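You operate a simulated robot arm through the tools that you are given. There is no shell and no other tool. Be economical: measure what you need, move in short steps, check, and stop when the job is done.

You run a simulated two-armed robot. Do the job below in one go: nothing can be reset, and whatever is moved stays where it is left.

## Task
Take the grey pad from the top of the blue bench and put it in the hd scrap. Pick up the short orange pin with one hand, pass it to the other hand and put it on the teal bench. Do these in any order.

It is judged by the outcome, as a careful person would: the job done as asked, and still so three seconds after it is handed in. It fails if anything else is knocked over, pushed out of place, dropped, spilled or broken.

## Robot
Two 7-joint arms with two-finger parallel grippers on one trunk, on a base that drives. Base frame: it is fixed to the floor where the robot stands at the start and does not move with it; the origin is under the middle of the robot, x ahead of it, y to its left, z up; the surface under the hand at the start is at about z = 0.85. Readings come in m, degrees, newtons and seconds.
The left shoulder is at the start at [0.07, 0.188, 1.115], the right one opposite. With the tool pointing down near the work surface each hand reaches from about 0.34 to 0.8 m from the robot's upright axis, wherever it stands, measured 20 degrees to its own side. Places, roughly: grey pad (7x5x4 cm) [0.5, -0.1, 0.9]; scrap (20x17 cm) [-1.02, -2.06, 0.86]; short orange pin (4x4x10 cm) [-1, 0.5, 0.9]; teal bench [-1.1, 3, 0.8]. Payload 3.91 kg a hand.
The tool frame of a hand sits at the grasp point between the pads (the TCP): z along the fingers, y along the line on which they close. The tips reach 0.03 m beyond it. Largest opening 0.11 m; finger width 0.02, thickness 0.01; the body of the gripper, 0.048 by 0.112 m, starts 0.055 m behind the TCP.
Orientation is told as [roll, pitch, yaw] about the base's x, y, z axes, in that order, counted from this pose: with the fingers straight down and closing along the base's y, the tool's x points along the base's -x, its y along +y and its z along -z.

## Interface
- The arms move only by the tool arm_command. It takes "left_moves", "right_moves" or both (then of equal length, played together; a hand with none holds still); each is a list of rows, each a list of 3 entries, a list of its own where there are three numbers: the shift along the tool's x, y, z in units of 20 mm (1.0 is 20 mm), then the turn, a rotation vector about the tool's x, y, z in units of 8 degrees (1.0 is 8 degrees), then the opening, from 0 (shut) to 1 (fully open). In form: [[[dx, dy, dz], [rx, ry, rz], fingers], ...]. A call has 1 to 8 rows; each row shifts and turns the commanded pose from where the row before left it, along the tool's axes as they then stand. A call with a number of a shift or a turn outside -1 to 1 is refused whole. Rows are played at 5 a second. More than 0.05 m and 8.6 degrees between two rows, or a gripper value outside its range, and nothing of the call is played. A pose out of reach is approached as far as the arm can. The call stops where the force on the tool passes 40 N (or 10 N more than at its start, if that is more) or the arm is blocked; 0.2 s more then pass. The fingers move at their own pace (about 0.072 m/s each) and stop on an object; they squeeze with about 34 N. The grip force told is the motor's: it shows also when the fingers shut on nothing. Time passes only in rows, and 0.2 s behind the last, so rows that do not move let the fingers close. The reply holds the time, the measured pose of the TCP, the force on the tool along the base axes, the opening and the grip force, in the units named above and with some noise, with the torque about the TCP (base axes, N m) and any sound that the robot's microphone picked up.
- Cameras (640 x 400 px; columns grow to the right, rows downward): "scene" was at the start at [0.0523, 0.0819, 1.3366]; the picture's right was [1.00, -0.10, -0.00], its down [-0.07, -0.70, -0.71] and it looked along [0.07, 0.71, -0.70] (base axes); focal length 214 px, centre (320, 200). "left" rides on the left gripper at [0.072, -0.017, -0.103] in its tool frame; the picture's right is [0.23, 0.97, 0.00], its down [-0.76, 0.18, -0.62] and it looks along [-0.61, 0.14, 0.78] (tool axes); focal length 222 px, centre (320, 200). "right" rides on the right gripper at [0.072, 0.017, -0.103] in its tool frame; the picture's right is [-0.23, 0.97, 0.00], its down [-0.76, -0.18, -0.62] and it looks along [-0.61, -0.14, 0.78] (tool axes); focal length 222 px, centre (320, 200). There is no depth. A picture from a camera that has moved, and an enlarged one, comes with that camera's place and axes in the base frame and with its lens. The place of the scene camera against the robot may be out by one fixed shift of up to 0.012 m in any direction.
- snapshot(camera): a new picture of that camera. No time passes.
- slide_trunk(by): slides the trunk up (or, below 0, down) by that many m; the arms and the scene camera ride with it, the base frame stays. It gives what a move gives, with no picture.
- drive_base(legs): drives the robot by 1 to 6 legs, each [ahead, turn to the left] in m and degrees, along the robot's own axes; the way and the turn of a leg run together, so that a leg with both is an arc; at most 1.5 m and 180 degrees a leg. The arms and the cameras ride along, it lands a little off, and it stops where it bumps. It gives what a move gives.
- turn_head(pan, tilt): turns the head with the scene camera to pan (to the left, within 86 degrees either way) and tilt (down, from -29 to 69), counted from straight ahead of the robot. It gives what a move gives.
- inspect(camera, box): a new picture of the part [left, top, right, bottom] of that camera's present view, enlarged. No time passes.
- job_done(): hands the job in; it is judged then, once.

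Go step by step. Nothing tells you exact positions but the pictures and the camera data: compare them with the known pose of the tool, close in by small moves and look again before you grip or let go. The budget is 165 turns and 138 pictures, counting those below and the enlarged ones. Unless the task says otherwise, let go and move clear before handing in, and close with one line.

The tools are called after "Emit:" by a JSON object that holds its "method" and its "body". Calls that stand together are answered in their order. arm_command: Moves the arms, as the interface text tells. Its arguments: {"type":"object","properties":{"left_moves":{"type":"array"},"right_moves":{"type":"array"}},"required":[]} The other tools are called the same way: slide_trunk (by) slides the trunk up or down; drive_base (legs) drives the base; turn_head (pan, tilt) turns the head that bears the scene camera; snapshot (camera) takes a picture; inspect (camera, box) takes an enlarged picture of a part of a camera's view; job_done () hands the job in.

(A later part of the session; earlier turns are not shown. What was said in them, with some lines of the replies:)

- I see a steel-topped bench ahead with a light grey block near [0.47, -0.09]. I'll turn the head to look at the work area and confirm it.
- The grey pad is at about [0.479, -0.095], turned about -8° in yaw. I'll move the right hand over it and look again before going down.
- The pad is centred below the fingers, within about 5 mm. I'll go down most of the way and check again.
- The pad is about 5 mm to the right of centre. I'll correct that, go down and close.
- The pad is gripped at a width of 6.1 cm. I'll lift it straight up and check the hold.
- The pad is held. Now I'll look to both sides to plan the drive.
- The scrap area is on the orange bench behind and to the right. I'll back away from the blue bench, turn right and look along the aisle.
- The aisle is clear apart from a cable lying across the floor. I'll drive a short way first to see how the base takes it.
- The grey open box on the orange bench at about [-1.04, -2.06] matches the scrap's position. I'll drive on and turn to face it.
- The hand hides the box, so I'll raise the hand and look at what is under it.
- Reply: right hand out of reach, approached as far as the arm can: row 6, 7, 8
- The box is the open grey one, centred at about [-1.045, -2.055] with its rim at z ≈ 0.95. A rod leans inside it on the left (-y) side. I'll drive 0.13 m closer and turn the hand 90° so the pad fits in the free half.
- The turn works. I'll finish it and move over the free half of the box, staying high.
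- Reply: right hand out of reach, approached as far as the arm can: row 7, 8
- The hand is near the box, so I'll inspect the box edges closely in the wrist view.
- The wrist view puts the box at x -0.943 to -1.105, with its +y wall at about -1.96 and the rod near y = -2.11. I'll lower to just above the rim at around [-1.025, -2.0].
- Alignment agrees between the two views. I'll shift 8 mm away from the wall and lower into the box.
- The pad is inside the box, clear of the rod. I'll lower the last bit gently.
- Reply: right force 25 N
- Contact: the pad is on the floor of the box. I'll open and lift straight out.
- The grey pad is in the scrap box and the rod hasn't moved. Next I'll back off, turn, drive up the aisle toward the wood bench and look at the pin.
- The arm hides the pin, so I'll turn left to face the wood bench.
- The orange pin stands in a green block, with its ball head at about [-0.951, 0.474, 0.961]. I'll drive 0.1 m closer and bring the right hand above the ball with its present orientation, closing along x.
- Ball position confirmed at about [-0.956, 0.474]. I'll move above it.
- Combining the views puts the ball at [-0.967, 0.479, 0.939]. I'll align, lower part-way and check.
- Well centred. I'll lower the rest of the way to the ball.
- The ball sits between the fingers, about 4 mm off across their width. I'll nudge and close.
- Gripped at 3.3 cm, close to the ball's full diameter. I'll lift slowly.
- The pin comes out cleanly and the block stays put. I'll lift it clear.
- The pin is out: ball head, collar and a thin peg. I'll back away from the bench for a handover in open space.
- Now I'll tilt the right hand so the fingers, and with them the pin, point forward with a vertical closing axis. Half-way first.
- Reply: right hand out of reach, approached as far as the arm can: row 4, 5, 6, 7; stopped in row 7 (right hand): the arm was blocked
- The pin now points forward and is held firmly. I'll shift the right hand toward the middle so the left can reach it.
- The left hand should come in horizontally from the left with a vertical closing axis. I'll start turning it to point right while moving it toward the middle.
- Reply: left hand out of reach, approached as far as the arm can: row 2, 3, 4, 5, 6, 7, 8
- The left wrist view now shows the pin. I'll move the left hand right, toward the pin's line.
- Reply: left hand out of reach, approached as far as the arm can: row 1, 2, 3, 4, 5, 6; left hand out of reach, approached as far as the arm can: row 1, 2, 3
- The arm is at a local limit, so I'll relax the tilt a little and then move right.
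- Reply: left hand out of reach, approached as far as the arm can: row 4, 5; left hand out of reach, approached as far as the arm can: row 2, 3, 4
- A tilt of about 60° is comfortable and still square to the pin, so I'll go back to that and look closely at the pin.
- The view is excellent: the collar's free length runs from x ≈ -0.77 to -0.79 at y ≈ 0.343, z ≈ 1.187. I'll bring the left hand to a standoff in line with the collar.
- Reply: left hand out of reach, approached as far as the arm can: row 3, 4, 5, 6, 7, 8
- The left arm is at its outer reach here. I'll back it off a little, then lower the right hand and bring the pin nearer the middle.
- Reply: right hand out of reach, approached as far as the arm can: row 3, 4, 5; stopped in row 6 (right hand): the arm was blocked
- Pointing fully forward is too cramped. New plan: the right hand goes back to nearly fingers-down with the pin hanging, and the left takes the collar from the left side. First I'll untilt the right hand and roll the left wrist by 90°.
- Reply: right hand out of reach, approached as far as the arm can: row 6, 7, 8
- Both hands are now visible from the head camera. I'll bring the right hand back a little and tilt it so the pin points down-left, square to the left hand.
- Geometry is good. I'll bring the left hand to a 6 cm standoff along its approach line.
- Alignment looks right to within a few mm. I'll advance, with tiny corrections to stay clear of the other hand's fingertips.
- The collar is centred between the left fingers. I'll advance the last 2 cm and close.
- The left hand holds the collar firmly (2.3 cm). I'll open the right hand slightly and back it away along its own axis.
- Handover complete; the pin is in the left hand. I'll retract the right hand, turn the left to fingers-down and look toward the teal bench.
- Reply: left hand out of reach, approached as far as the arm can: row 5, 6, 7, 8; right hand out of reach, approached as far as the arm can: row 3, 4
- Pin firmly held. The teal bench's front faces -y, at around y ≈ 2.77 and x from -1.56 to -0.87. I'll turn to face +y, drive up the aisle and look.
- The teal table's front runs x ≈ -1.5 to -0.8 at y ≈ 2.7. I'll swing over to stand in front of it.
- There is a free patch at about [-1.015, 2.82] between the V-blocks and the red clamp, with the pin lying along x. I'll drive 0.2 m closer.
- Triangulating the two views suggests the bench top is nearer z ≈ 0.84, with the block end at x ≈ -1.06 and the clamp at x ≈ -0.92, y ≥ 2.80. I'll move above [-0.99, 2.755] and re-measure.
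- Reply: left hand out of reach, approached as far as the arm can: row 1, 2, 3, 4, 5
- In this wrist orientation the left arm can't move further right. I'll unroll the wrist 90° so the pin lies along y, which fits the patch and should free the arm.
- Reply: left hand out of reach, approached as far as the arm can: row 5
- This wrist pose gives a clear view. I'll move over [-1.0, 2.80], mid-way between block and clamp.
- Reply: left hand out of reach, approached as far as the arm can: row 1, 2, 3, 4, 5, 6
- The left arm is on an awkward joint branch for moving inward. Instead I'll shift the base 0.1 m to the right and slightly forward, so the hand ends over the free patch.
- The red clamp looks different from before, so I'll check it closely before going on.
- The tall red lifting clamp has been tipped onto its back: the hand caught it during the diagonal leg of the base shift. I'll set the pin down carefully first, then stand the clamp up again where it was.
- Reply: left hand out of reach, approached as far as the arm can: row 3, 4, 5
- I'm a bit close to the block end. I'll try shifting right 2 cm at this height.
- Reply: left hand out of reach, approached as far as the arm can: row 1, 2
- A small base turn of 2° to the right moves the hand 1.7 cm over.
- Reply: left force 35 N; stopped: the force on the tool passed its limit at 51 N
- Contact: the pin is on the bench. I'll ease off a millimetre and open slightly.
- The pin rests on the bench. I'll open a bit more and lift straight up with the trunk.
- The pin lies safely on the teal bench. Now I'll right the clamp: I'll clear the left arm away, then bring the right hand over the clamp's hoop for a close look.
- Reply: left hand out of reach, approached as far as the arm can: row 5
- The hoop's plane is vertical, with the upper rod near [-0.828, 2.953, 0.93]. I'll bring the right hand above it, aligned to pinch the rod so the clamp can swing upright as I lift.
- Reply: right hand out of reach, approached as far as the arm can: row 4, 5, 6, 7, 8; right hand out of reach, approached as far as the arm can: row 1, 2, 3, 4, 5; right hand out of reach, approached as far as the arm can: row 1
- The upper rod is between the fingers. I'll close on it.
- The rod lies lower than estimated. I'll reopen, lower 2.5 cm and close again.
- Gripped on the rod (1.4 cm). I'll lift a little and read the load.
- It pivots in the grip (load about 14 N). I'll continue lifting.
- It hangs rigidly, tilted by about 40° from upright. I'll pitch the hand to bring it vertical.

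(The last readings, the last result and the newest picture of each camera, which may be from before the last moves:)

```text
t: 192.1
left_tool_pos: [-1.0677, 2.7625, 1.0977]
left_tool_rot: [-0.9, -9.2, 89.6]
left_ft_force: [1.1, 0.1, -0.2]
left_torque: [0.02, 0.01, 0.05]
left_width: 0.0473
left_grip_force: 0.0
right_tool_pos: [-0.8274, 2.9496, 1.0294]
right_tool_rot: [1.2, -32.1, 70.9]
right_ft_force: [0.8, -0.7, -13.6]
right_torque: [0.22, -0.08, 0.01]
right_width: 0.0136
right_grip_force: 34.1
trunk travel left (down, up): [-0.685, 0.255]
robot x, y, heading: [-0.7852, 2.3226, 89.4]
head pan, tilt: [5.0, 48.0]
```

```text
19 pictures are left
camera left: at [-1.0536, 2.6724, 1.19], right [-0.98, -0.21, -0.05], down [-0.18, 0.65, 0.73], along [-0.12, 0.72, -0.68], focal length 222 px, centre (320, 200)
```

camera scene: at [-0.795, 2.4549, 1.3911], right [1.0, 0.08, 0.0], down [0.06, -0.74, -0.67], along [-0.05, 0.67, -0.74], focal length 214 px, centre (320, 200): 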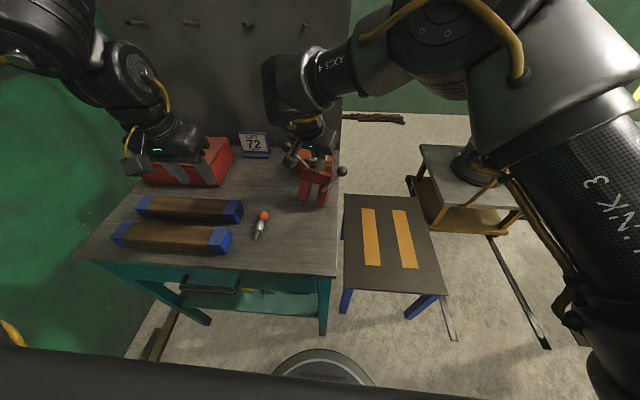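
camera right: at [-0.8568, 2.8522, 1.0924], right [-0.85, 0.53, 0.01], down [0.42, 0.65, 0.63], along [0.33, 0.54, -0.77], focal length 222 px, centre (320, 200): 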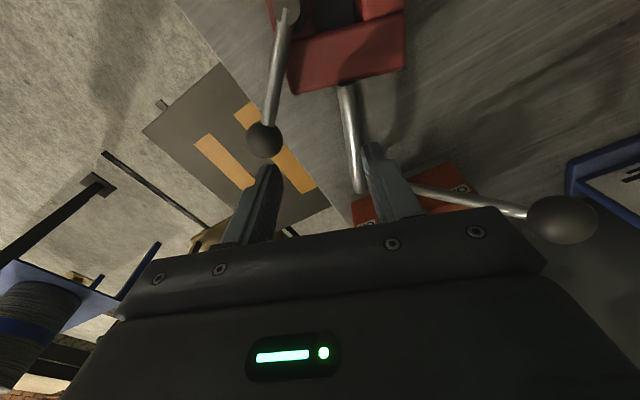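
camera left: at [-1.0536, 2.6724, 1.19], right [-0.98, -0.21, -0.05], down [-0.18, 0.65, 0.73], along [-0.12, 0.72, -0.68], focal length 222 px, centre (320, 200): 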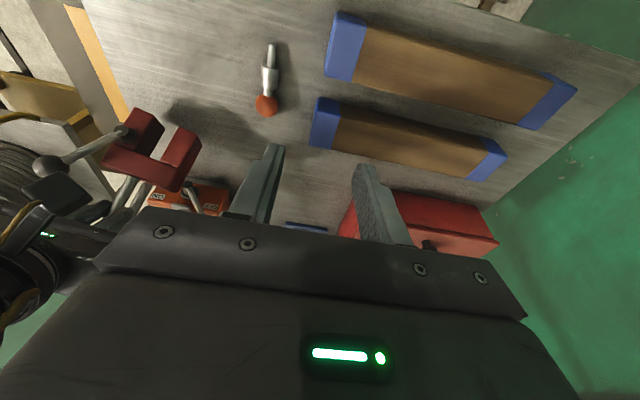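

Nearly there: the load torque has dropped. I'll pitch further and turn the yaw so its front faces the robot again.

Emit:
{"method": "arm_command", "body": {"right_moves": [[[0, 0, 0], [0, -0.75, 0], 0.0], [[0, 0, 0], [0, -0.75, 0], 0.0], [[0, 0, 0], [0, -0.6, 0], 0.0], [[0, 0, 0], [-0.84, 0, -0.71], 0.0], [[0, 0, 0], [-0.84, 0, -0.71], 0.0]]}}

Emit:
{"method": "inspect", "body": {"camera": "scene", "box": [240, 100, 380, 240]}}

```text
refused: row 4 steps farther than a row can; nothing moved
```

```text
2.86 times, centred on (310, 170) of scene
camera zoom: at [-0.795, 2.4549, 1.3911], right [1.0, 0.08, 0.0], down [0.06, -0.74, -0.67], along [-0.05, 0.67, -0.74], focal length 613 px, centre (349, 286)
```

zoom: 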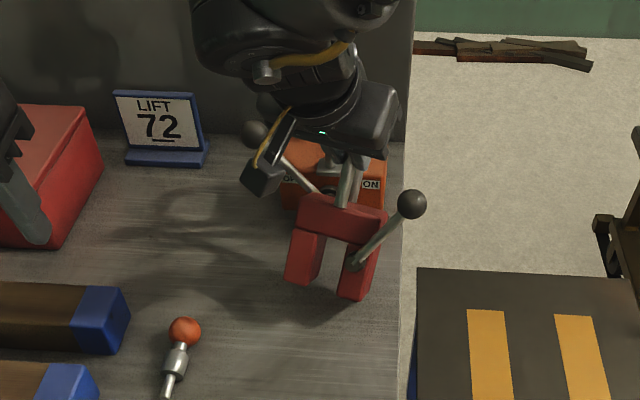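

Emit:
{"method": "drive_base", "body": {"legs": [[-0.1, 0]]}}

Emit:
{"method": "arm_command", "body": {"right_moves": [[[0, 0, 0], [0, -0.75, 0], 0.0], [[0, 0, 0], [0, -0.75, 0], 0.0], [[0, 0, 0], [0, -0.6, 0], 0.0], [[0, 0, 0], [-0.56, 0, -0.47], 0.0], [[0, 0, 0], [-0.56, 0, -0.47], 0.0], [[0, 0, 0], [-0.56, 0, -0.47], 0.0]]}}

Emit:
{"method": "inspect", "body": {"camera": "scene", "box": [240, 100, 380, 240]}}

```text
t: 193.2
left_tool_pos: [-1.0695, 2.6614, 1.0983]
left_tool_rot: [-1.0, -9.1, 89.5]
left_ft_force: [-1.1, -0.3, 0.4]
left_torque: [0.02, 0.02, -0.01]
left_width: 0.0476
left_grip_force: 0.1
right_tool_pos: [-0.8288, 2.849, 1.0352]
right_tool_rot: [1.7, -32.2, 70.6]
right_ft_force: [0.0, -0.3, -14.1]
right_torque: [0.17, -0.07, 0.02]
right_width: 0.0137
right_grip_force: 34.1
trunk travel left (down, up): [-0.685, 0.255]
robot x, y, heading: [-0.7803, 2.2256, 89.1]
head pan, tilt: [5.0, 48.0]
```

```text
t: 194.6
left_tool_pos: [-1.0668, 2.663, 1.0979]
left_tool_rot: [-0.9, -9.1, 89.5]
left_ft_force: [0.2, 0.1, 0.3]
left_torque: [-0.02, 0.0, 0.01]
left_width: 0.0475
left_grip_force: 0.0
right_tool_pos: [-0.8293, 2.8507, 1.0357]
right_tool_rot: [2.5, -49.4, 87.2]
right_ft_force: [-0.3, -0.4, -13.6]
right_torque: [-0.18, -0.04, 0.02]
right_width: 0.0138
right_grip_force: 33.7
trunk travel left (down, up): [-0.685, 0.255]
robot x, y, heading: [-0.783, 2.2256, 89.5]
head pan, tilt: [5.0, 48.0]
```

```text
2.86 times, centred on (310, 170) of scene
camera zoom: at [-0.7949, 2.3555, 1.391], right [1.0, 0.07, 0.0], down [0.05, -0.74, -0.67], along [-0.05, 0.67, -0.74], focal length 613 px, centre (349, 286)
```

zoom: 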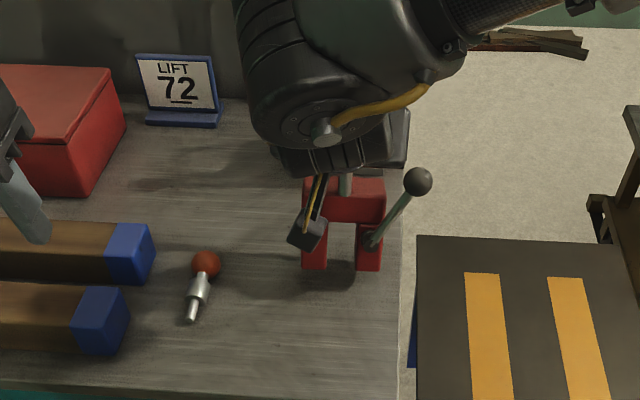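

The clamp is upright in the hand, about 4 cm above the bench. By the same camera reckoning it must go 5 cm left and 4 cm toward the robot to reach its old spot.

Emit:
{"method": "arm_command", "body": {"right_moves": [[[0.44, 0.85, -0.52], [0, 0, 0], 0.0], [[0.44, 0.85, -0.52], [0, 0, 0], 0.0], [[0.44, 0.85, -0.52], [0, 0, 0], 0.0]]}}

Emit:
{"method": "inspect", "body": {"camera": "scene", "box": [220, 100, 360, 240]}}

```text
t: 195.4
left_tool_pos: [-1.0695, 2.6606, 1.0981]
left_tool_rot: [-1.0, -9.2, 89.6]
left_ft_force: [0.0, 0.1, 0.3]
left_torque: [0.02, 0.02, 0.04]
left_width: 0.0474
left_grip_force: 0.1
right_tool_pos: [-0.8821, 2.8081, 1.0381]
right_tool_rot: [2.4, -49.5, 87.2]
right_ft_force: [-1.1, 0.0, -13.0]
right_torque: [-0.19, -0.05, -0.02]
right_width: 0.0135
right_grip_force: 33.4
trunk travel left (down, up): [-0.685, 0.255]
robot x, y, heading: [-0.786, 2.223, 89.5]
head pan, tilt: [5.0, 48.0]
```

```text
2.86 times, centred on (290, 170) of scene
camera zoom: at [-0.7968, 2.3543, 1.3912], right [1.0, 0.07, 0.0], down [0.06, -0.74, -0.67], along [-0.05, 0.67, -0.74], focal length 613 px, centre (406, 286)
```

zoom: 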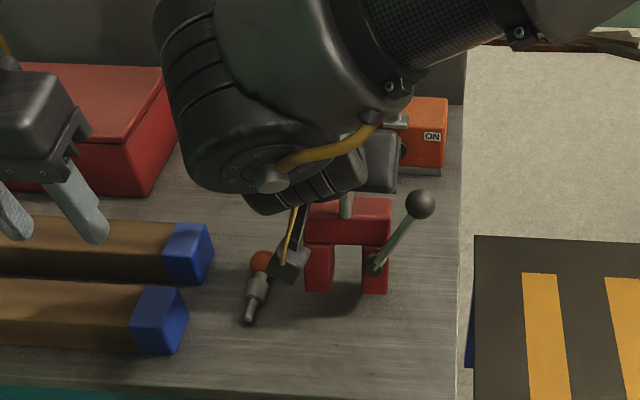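

Within 5 mm of the original place. A last nudge, then I'll lower with the trunk.

Emit:
{"method": "arm_command", "body": {"right_moves": [[[-0.1, -0.25, 0.1], [0.2, 0, 0.17], 0.0]]}}

Emit:
{"method": "slide_trunk", "body": {"by": -0.028}}

Emit:
{"method": "slide_trunk", "body": {"by": -0.007}}

Emit:
{"method": "inspect", "body": {"camera": "scene", "box": [220, 100, 360, 240]}}

```text
t: 195.8
left_tool_pos: [-1.07, 2.6628, 1.0995]
left_tool_rot: [-0.9, -9.1, 89.5]
left_ft_force: [0.2, 0.2, -0.1]
left_torque: [-0.01, -0.01, 0.04]
left_width: 0.0475
left_grip_force: 0.1
right_tool_pos: [-0.8768, 2.8123, 1.0374]
right_tool_rot: [2.5, -49.4, 85.0]
right_ft_force: [-0.5, 0.2, -13.1]
right_torque: [-0.17, -0.02, 0.0]
right_width: 0.0135
right_grip_force: 34.5
trunk travel left (down, up): [-0.685, 0.255]
robot x, y, heading: [-0.788, 2.2231, 89.4]
head pan, tilt: [5.0, 48.0]
```

```text
t: 196.6
left_tool_pos: [-1.0703, 2.6585, 1.0733]
left_tool_rot: [-1.2, -9.4, 89.5]
left_ft_force: [-0.5, 0.0, 0.7]
left_torque: [0.01, 0.01, -0.01]
left_width: 0.0473
left_grip_force: 0.2
right_tool_pos: [-0.8778, 2.8094, 1.0144]
right_tool_rot: [2.9, -49.9, 84.8]
right_ft_force: [-9.6, -2.5, 24.9]
right_torque: [0.5, 0.1, 0.15]
right_width: 0.0133
right_grip_force: 34.7
trunk travel left (down, up): [-0.657, 0.283]
robot x, y, heading: [-0.7833, 2.2236, 89.2]
head pan, tilt: [5.0, 48.0]
```

```text
t: 197.1
left_tool_pos: [-1.07, 2.6583, 1.0647]
left_tool_rot: [-1.0, -9.3, 89.5]
left_ft_force: [-1.0, 0.0, -0.1]
left_torque: [0.02, -0.03, -0.02]
left_width: 0.0471
left_grip_force: 0.1
right_tool_pos: [-0.8776, 2.8083, 1.005]
right_tool_rot: [2.6, -49.6, 85.1]
right_ft_force: [-10.1, -3.2, 23.8]
right_torque: [0.33, -0.02, 0.18]
right_width: 0.0134
right_grip_force: 34.2
trunk travel left (down, up): [-0.65, 0.29]
robot x, y, heading: [-0.7829, 2.2236, 89.3]
head pan, tilt: [5.0, 48.0]
```

```text
2.86 times, centred on (290, 170) of scene
camera zoom: at [-0.7969, 2.3496, 1.3567], right [1.0, 0.07, 0.0], down [0.06, -0.74, -0.67], along [-0.05, 0.67, -0.74], focal length 613 px, centre (406, 286)
```

zoom: 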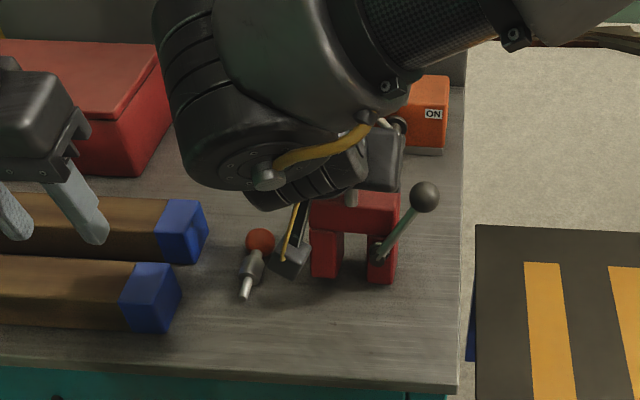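

It touches down, but reads about 1.5 cm too far back. I'll lift a few mm, correct and set it down again.

Emit:
{"method": "slide_trunk", "body": {"by": 0.012}}

Emit:
{"method": "arm_command", "body": {"right_moves": [[[0.25, 0, -0.29], [0, 0, 0], 0.0], [[0.25, 0, -0.29], [0, 0, 0], 0.0]]}}

Emit:
{"method": "slide_trunk", "body": {"by": -0.008}}

Emit:
{"method": "inspect", "body": {"camera": "scene", "box": [220, 100, 360, 240]}}

```text
t: 197.7
left_tool_pos: [-1.0697, 2.6617, 1.0749]
left_tool_rot: [-0.9, -9.3, 89.5]
left_ft_force: [-0.3, 0.6, 0.4]
left_torque: [-0.01, -0.02, 0.01]
left_width: 0.0472
left_grip_force: 0.1
right_tool_pos: [-0.8775, 2.8105, 1.0129]
right_tool_rot: [2.3, -49.1, 85.3]
right_ft_force: [-0.8, 0.3, -13.1]
right_torque: [-0.24, 0.02, -0.04]
right_width: 0.0135
right_grip_force: 34.0
trunk travel left (down, up): [-0.662, 0.278]
robot x, y, heading: [-0.787, 2.2253, 89.3]
head pan, tilt: [5.0, 48.0]
```

```text
t: 198.3
left_tool_pos: [-1.0694, 2.6611, 1.0762]
left_tool_rot: [-1.1, -9.2, 89.5]
left_ft_force: [0.8, -0.6, 0.1]
left_torque: [-0.01, 0.04, 0.01]
left_width: 0.0473
left_grip_force: 0.2
right_tool_pos: [-0.8759, 2.7968, 1.0139]
right_tool_rot: [2.6, -49.3, 85.0]
right_ft_force: [0.0, -0.7, -13.3]
right_torque: [-0.18, 0.0, -0.02]
right_width: 0.0137
right_grip_force: 34.2
trunk travel left (down, up): [-0.662, 0.278]
robot x, y, heading: [-0.7825, 2.2219, 89.2]
head pan, tilt: [5.0, 48.0]
```

```text
t: 198.9
left_tool_pos: [-1.0695, 2.6629, 1.067]
left_tool_rot: [-1.0, -9.2, 89.5]
left_ft_force: [0.1, 0.1, -0.7]
left_torque: [-0.02, 0.02, -0.03]
left_width: 0.0474
left_grip_force: 0.1
right_tool_pos: [-0.8774, 2.7974, 1.007]
right_tool_rot: [2.6, -49.3, 85.0]
right_ft_force: [0.6, -0.1, -13.3]
right_torque: [-0.21, 0.0, 0.0]
right_width: 0.0134
right_grip_force: 33.8
trunk travel left (down, up): [-0.654, 0.286]
robot x, y, heading: [-0.7824, 2.2247, 89.4]
head pan, tilt: [5.0, 48.0]
```

```text
2.86 times, centred on (290, 170) of scene
camera zoom: at [-0.7959, 2.3549, 1.3601], right [1.0, 0.07, 0.0], down [0.06, -0.74, -0.67], along [-0.05, 0.67, -0.74], focal length 613 px, centre (406, 286)
```

zoom: 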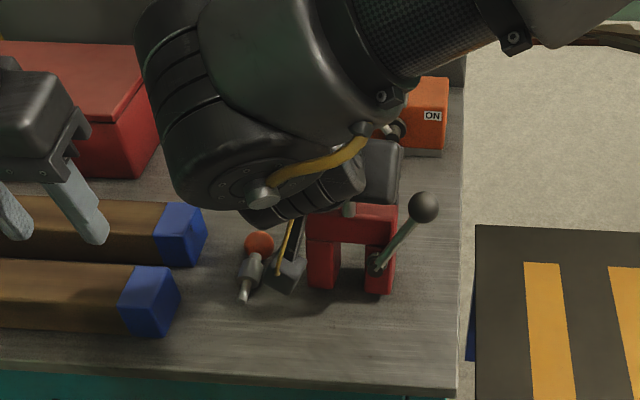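

Emit:
{"method": "arm_command", "body": {"right_moves": [[[0.17, 0, -0.19], [0, 0, 0], 0.0]]}}

Emit:
{"method": "slide_trunk", "body": {"by": -0.004}}

Emit:
{"method": "slide_trunk", "body": {"by": -0.003}}

```text
t: 199.3
left_tool_pos: [-1.0685, 2.6615, 1.0668]
left_tool_rot: [-0.9, -9.1, 89.4]
left_ft_force: [-0.5, -0.5, -0.8]
left_torque: [0.0, 0.05, -0.02]
left_width: 0.0477
left_grip_force: 0.0
right_tool_pos: [-0.877, 2.7915, 1.0064]
right_tool_rot: [2.6, -49.1, 85.0]
right_ft_force: [0.2, 0.4, -12.9]
right_torque: [-0.2, -0.01, 0.0]
right_width: 0.0137
right_grip_force: 34.4
trunk travel left (down, up): [-0.654, 0.286]
robot x, y, heading: [-0.7839, 2.2242, 89.2]
head pan, tilt: [5.0, 48.0]
```

```text
t: 199.8
left_tool_pos: [-1.07, 2.6601, 1.0663]
left_tool_rot: [-1.0, -9.3, 89.4]
left_ft_force: [-0.8, 1.6, 0.3]
left_torque: [0.01, 0.01, -0.06]
left_width: 0.0475
left_grip_force: 0.1
right_tool_pos: [-0.8782, 2.7897, 1.0055]
right_tool_rot: [2.8, -49.6, 84.8]
right_ft_force: [-3.1, -0.9, 6.7]
right_torque: [0.32, -0.39, 0.09]
right_width: 0.0137
right_grip_force: 34.2
trunk travel left (down, up): [-0.65, 0.29]
robot x, y, heading: [-0.7805, 2.2232, 88.9]
head pan, tilt: [5.0, 48.0]
```

```text
t: 200.3
left_tool_pos: [-1.0685, 2.659, 1.0633]
left_tool_rot: [-1.0, -9.5, 89.5]
left_ft_force: [0.0, -0.4, -0.5]
left_torque: [0.0, 0.01, -0.01]
left_width: 0.0471
left_grip_force: 0.0
right_tool_pos: [-0.8785, 2.7903, 1.0044]
right_tool_rot: [2.9, -49.7, 84.6]
right_ft_force: [-6.7, -0.5, 21.6]
right_torque: [0.7, -0.44, 0.17]
right_width: 0.0136
right_grip_force: 34.0
trunk travel left (down, up): [-0.647, 0.293]
robot x, y, heading: [-0.7838, 2.2272, 89.3]
head pan, tilt: [5.0, 48.0]
```

In contact. I'll ease the pressure, open gently and see whether it stands.

Emit:
{"method": "slide_trunk", "body": {"by": 0.003}}

Emit:
{"method": "arm_command", "body": {"right_moves": [[[0, 0, 0], [0, 0, 0], 0.15], [[0, 0, 0], [0, 0, 0], 0.2], [[0, 0, 0], [0, 0, 0], 0.3], [[0, 0, 0], [0, 0, 0], 0.35], [[0, 0, 0], [0, 0, 0], 0.35]]}}

Emit:
{"method": "inspect", "body": {"camera": "scene", "box": [220, 100, 360, 240]}}

Emit:
{"method": "snapshot", "body": {"camera": "right"}}

```text
t: 200.9
left_tool_pos: [-1.0695, 2.661, 1.0635]
left_tool_rot: [-0.9, -9.3, 89.5]
left_ft_force: [-0.5, 0.4, 0.3]
left_torque: [-0.02, -0.01, 0.0]
left_width: 0.0473
left_grip_force: 0.1
right_tool_pos: [-0.8771, 2.7908, 1.0038]
right_tool_rot: [2.7, -49.4, 84.8]
right_ft_force: [-3.9, 0.0, 4.9]
right_torque: [0.32, -0.18, 0.15]
right_width: 0.0135
right_grip_force: 34.0
trunk travel left (down, up): [-0.65, 0.29]
robot x, y, heading: [-0.7806, 2.225, 89.1]
head pan, tilt: [5.0, 48.0]
```

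```text
t: 202.1
left_tool_pos: [-1.0683, 2.6601, 1.0637]
left_tool_rot: [-0.9, -9.2, 89.5]
left_ft_force: [0.6, 0.4, 0.2]
left_torque: [0.0, 0.01, -0.01]
left_width: 0.0475
left_grip_force: 0.2
right_tool_pos: [-0.8752, 2.7912, 1.0028]
right_tool_rot: [2.7, -49.4, 84.9]
right_ft_force: [-0.4, -0.1, 0.6]
right_torque: [0.05, -0.01, -0.01]
right_width: 0.0386
right_grip_force: 0.1
trunk travel left (down, up): [-0.65, 0.29]
robot x, y, heading: [-0.7851, 2.2276, 89.3]
head pan, tilt: [5.0, 48.0]
```

```text
2.86 times, centred on (290, 170) of scene
camera zoom: at [-0.7954, 2.3531, 1.3563], right [1.0, 0.07, 0.0], down [0.06, -0.74, -0.67], along [-0.05, 0.67, -0.74], focal length 613 px, centre (406, 286)
```

zoom: 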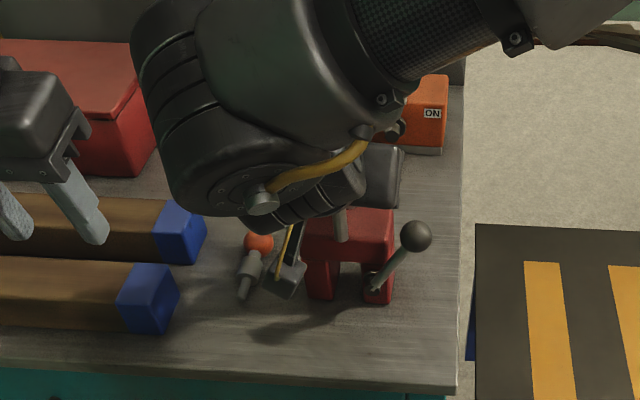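

```text
12 pictures are left
camera right: at [-0.899, 2.6661, 1.0152], right [-0.96, 0.2, 0.2], down [0.21, 0.01, 0.98], along [0.2, 0.98, -0.05], focal length 222 px, centre (320, 200)
```

right: 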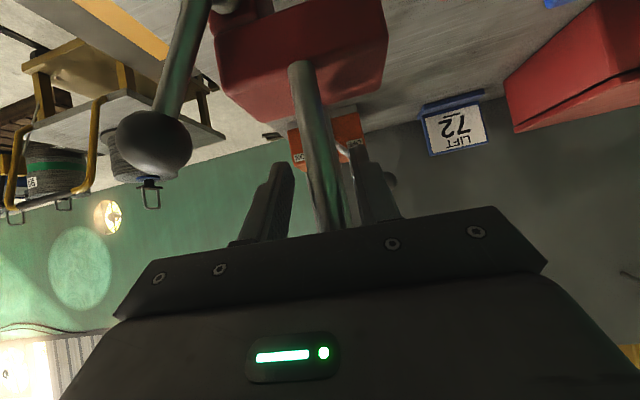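

The clamp stands upright again, within about 1 cm of its old spot. I'll retreat the right hand straight back along its axis.

Emit:
{"method": "arm_command", "body": {"right_moves": [[[0, 0, -0.5], [0, 0, 0], 0.4], [[0, 0, -1], [0, 0, 0], 0.4], [[0, 0, -1], [0, 0, 0], 0.4], [[0, 0, -1], [0, 0, 0], 0.4], [[0, 0, -1], [0, 0, 0], 0.4]]}}

Emit:
{"method": "inspect", "body": {"camera": "scene", "box": [200, 80, 380, 240]}}

```text
t: 203.3
left_tool_pos: [-1.0689, 2.6615, 1.0651]
left_tool_rot: [-0.9, -9.3, 89.5]
left_ft_force: [0.5, 0.1, -0.3]
left_torque: [0.01, -0.03, 0.02]
left_width: 0.0473
left_grip_force: 0.2
right_tool_pos: [-0.8703, 2.7273, 1.0576]
right_tool_rot: [3.3, -48.3, 83.0]
right_ft_force: [-0.1, -0.5, 0.1]
right_torque: [-0.04, 0.01, -0.01]
right_width: 0.044
right_grip_force: 0.1
trunk travel left (down, up): [-0.65, 0.29]
robot x, y, heading: [-0.7857, 2.2275, 89.0]
head pan, tilt: [5.0, 48.0]
```

```text
2.50 times, centred on (290, 160) of scene
camera zoom: at [-0.7954, 2.3525, 1.3564], right [1.0, 0.07, 0.0], down [0.06, -0.74, -0.67], along [-0.05, 0.67, -0.74], focal length 536 px, centre (395, 300)
```

zoom: 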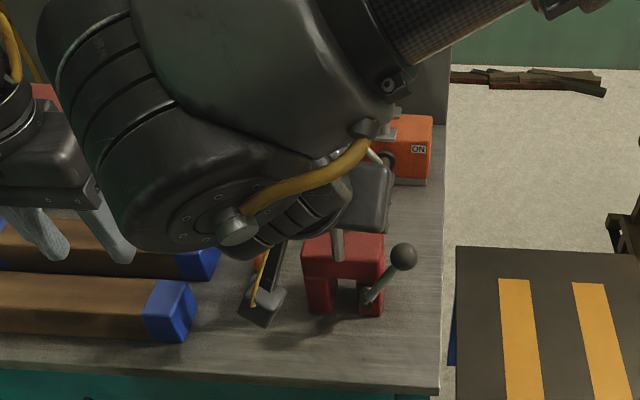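

The clamp stands on its own. I'll back straight away from the bench and check the final scene.

Emit:
{"method": "drive_base", "body": {"legs": [[-0.4, 0]]}}

Emit:
{"method": "turn_head", "body": {"pan": 5, "tilt": 32}}

Emit:
{"method": "snapshot", "body": {"camera": "scene"}}

```text
t: 205.8
left_tool_pos: [-1.0736, 2.2588, 1.0645]
left_tool_rot: [-0.9, -9.2, 89.5]
left_ft_force: [-0.1, -0.4, 0.5]
left_torque: [0.0, 0.0, -0.04]
left_width: 0.0473
left_grip_force: 0.1
right_tool_pos: [-0.8778, 2.3252, 1.0648]
right_tool_rot: [4.0, -48.8, 82.6]
right_ft_force: [0.0, 0.8, 0.2]
right_torque: [-0.02, 0.03, -0.01]
right_width: 0.044
right_grip_force: 0.1
trunk travel left (down, up): [-0.65, 0.29]
robot x, y, heading: [-0.7889, 1.8221, 89.4]
head pan, tilt: [5.0, 48.0]
```

```text
t: 206.6
left_tool_pos: [-1.0732, 2.2588, 1.0643]
left_tool_rot: [-1.0, -9.2, 89.5]
left_ft_force: [0.2, 0.7, -0.5]
left_torque: [0.0, -0.01, -0.05]
left_width: 0.0473
left_grip_force: 0.1
right_tool_pos: [-0.8753, 2.3268, 1.0638]
right_tool_rot: [4.4, -48.7, 82.2]
right_ft_force: [-0.4, 0.6, 0.4]
right_torque: [0.01, 0.01, 0.02]
right_width: 0.0439
right_grip_force: 0.0
trunk travel left (down, up): [-0.65, 0.29]
robot x, y, heading: [-0.7907, 1.8243, 89.3]
head pan, tilt: [5.0, 32.0]
```

```text
10 pictures are left
camera scene: at [-0.8012, 1.9617, 1.3799], right [1.0, 0.07, 0.0], down [0.04, -0.53, -0.85], along [-0.06, 0.85, -0.53], focal length 214 px, centre (320, 200)
```

scene: 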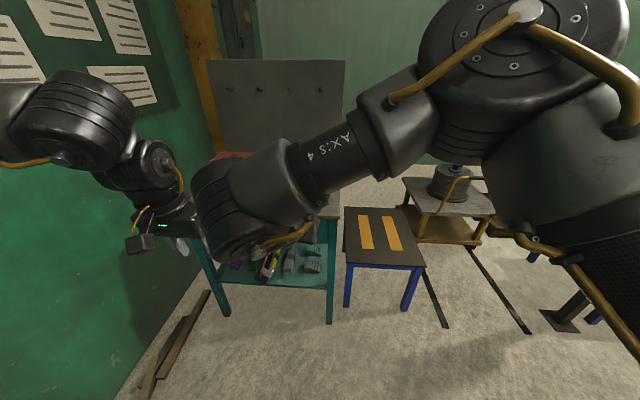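

The right arm blocks the view, so I'll lower its tilt and swing it aside.

Emit:
{"method": "arm_command", "body": {"right_moves": [[[0, -1, 0], [0, 1, 0], 0.4], [[0, -1, 0], [0, 1, 0], 0.4], [[0, -1, 0], [0, 1, 0], 0.4], [[0, -1, 0], [0, 1, 0], 0.4], [[0, -1, 0], [0, 1, 0], 0.4], [[0, -1, 0], [0, 1, 0], 0.4], [[0, -1, 0], [0, 0, 0], 0.4], [[0, -1, 0], [0, 0, 0], 0.4]]}}

Emit:
{"method": "inspect", "body": {"camera": "scene", "box": [150, 90, 390, 260]}}

```text
t: 208.3
left_tool_pos: [-1.0727, 2.2586, 1.0631]
left_tool_rot: [-0.8, -9.2, 89.5]
left_ft_force: [0.0, -0.3, 0.0]
left_torque: [-0.01, 0.02, 0.04]
left_width: 0.0475
left_grip_force: 0.0
right_tool_pos: [-0.7156, 2.3129, 1.0579]
right_tool_rot: [2.8, -0.8, 85.6]
right_ft_force: [0.3, 0.6, -0.9]
right_torque: [0.0, 0.0, 0.02]
right_width: 0.044
right_grip_force: 0.1
trunk travel left (down, up): [-0.65, 0.29]
robot x, y, heading: [-0.7897, 1.8242, 89.3]
head pan, tilt: [5.0, 32.0]
```

```text
2.35 times, centred on (270, 175) of scene
camera zoom: at [-0.8002, 1.9615, 1.38], right [1.0, 0.07, 0.0], down [0.04, -0.53, -0.85], along [-0.06, 0.85, -0.53], focal length 505 px, centre (438, 259)
```

zoom: 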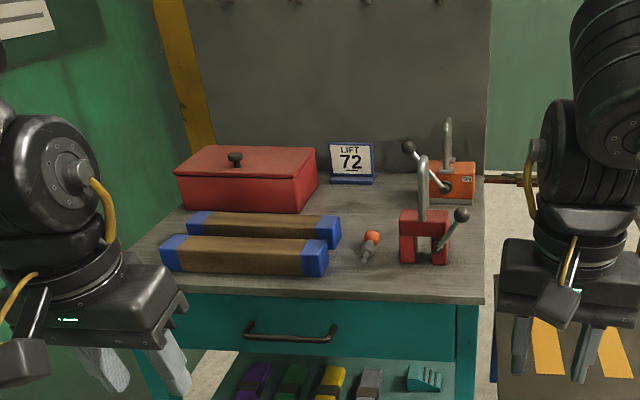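

The pin lies on the teal bench, the clamp is upright within about 5 mm of its original place, and everything else on the bench looks undisturbed. The hands are clear, so I'm handing in.

Emit:
{"method": "job_done", "body": {}}

```text
The job is handed in.
```

The grey pad is in the scrap box, and the orange pin was passed from the right hand to the left and laid on the teal bench. Along the way I knocked over a red lifting clamp on the teal bench. I stood it back up within about 5 mm of its original place, by the head camera, and handed in with both hands clear.
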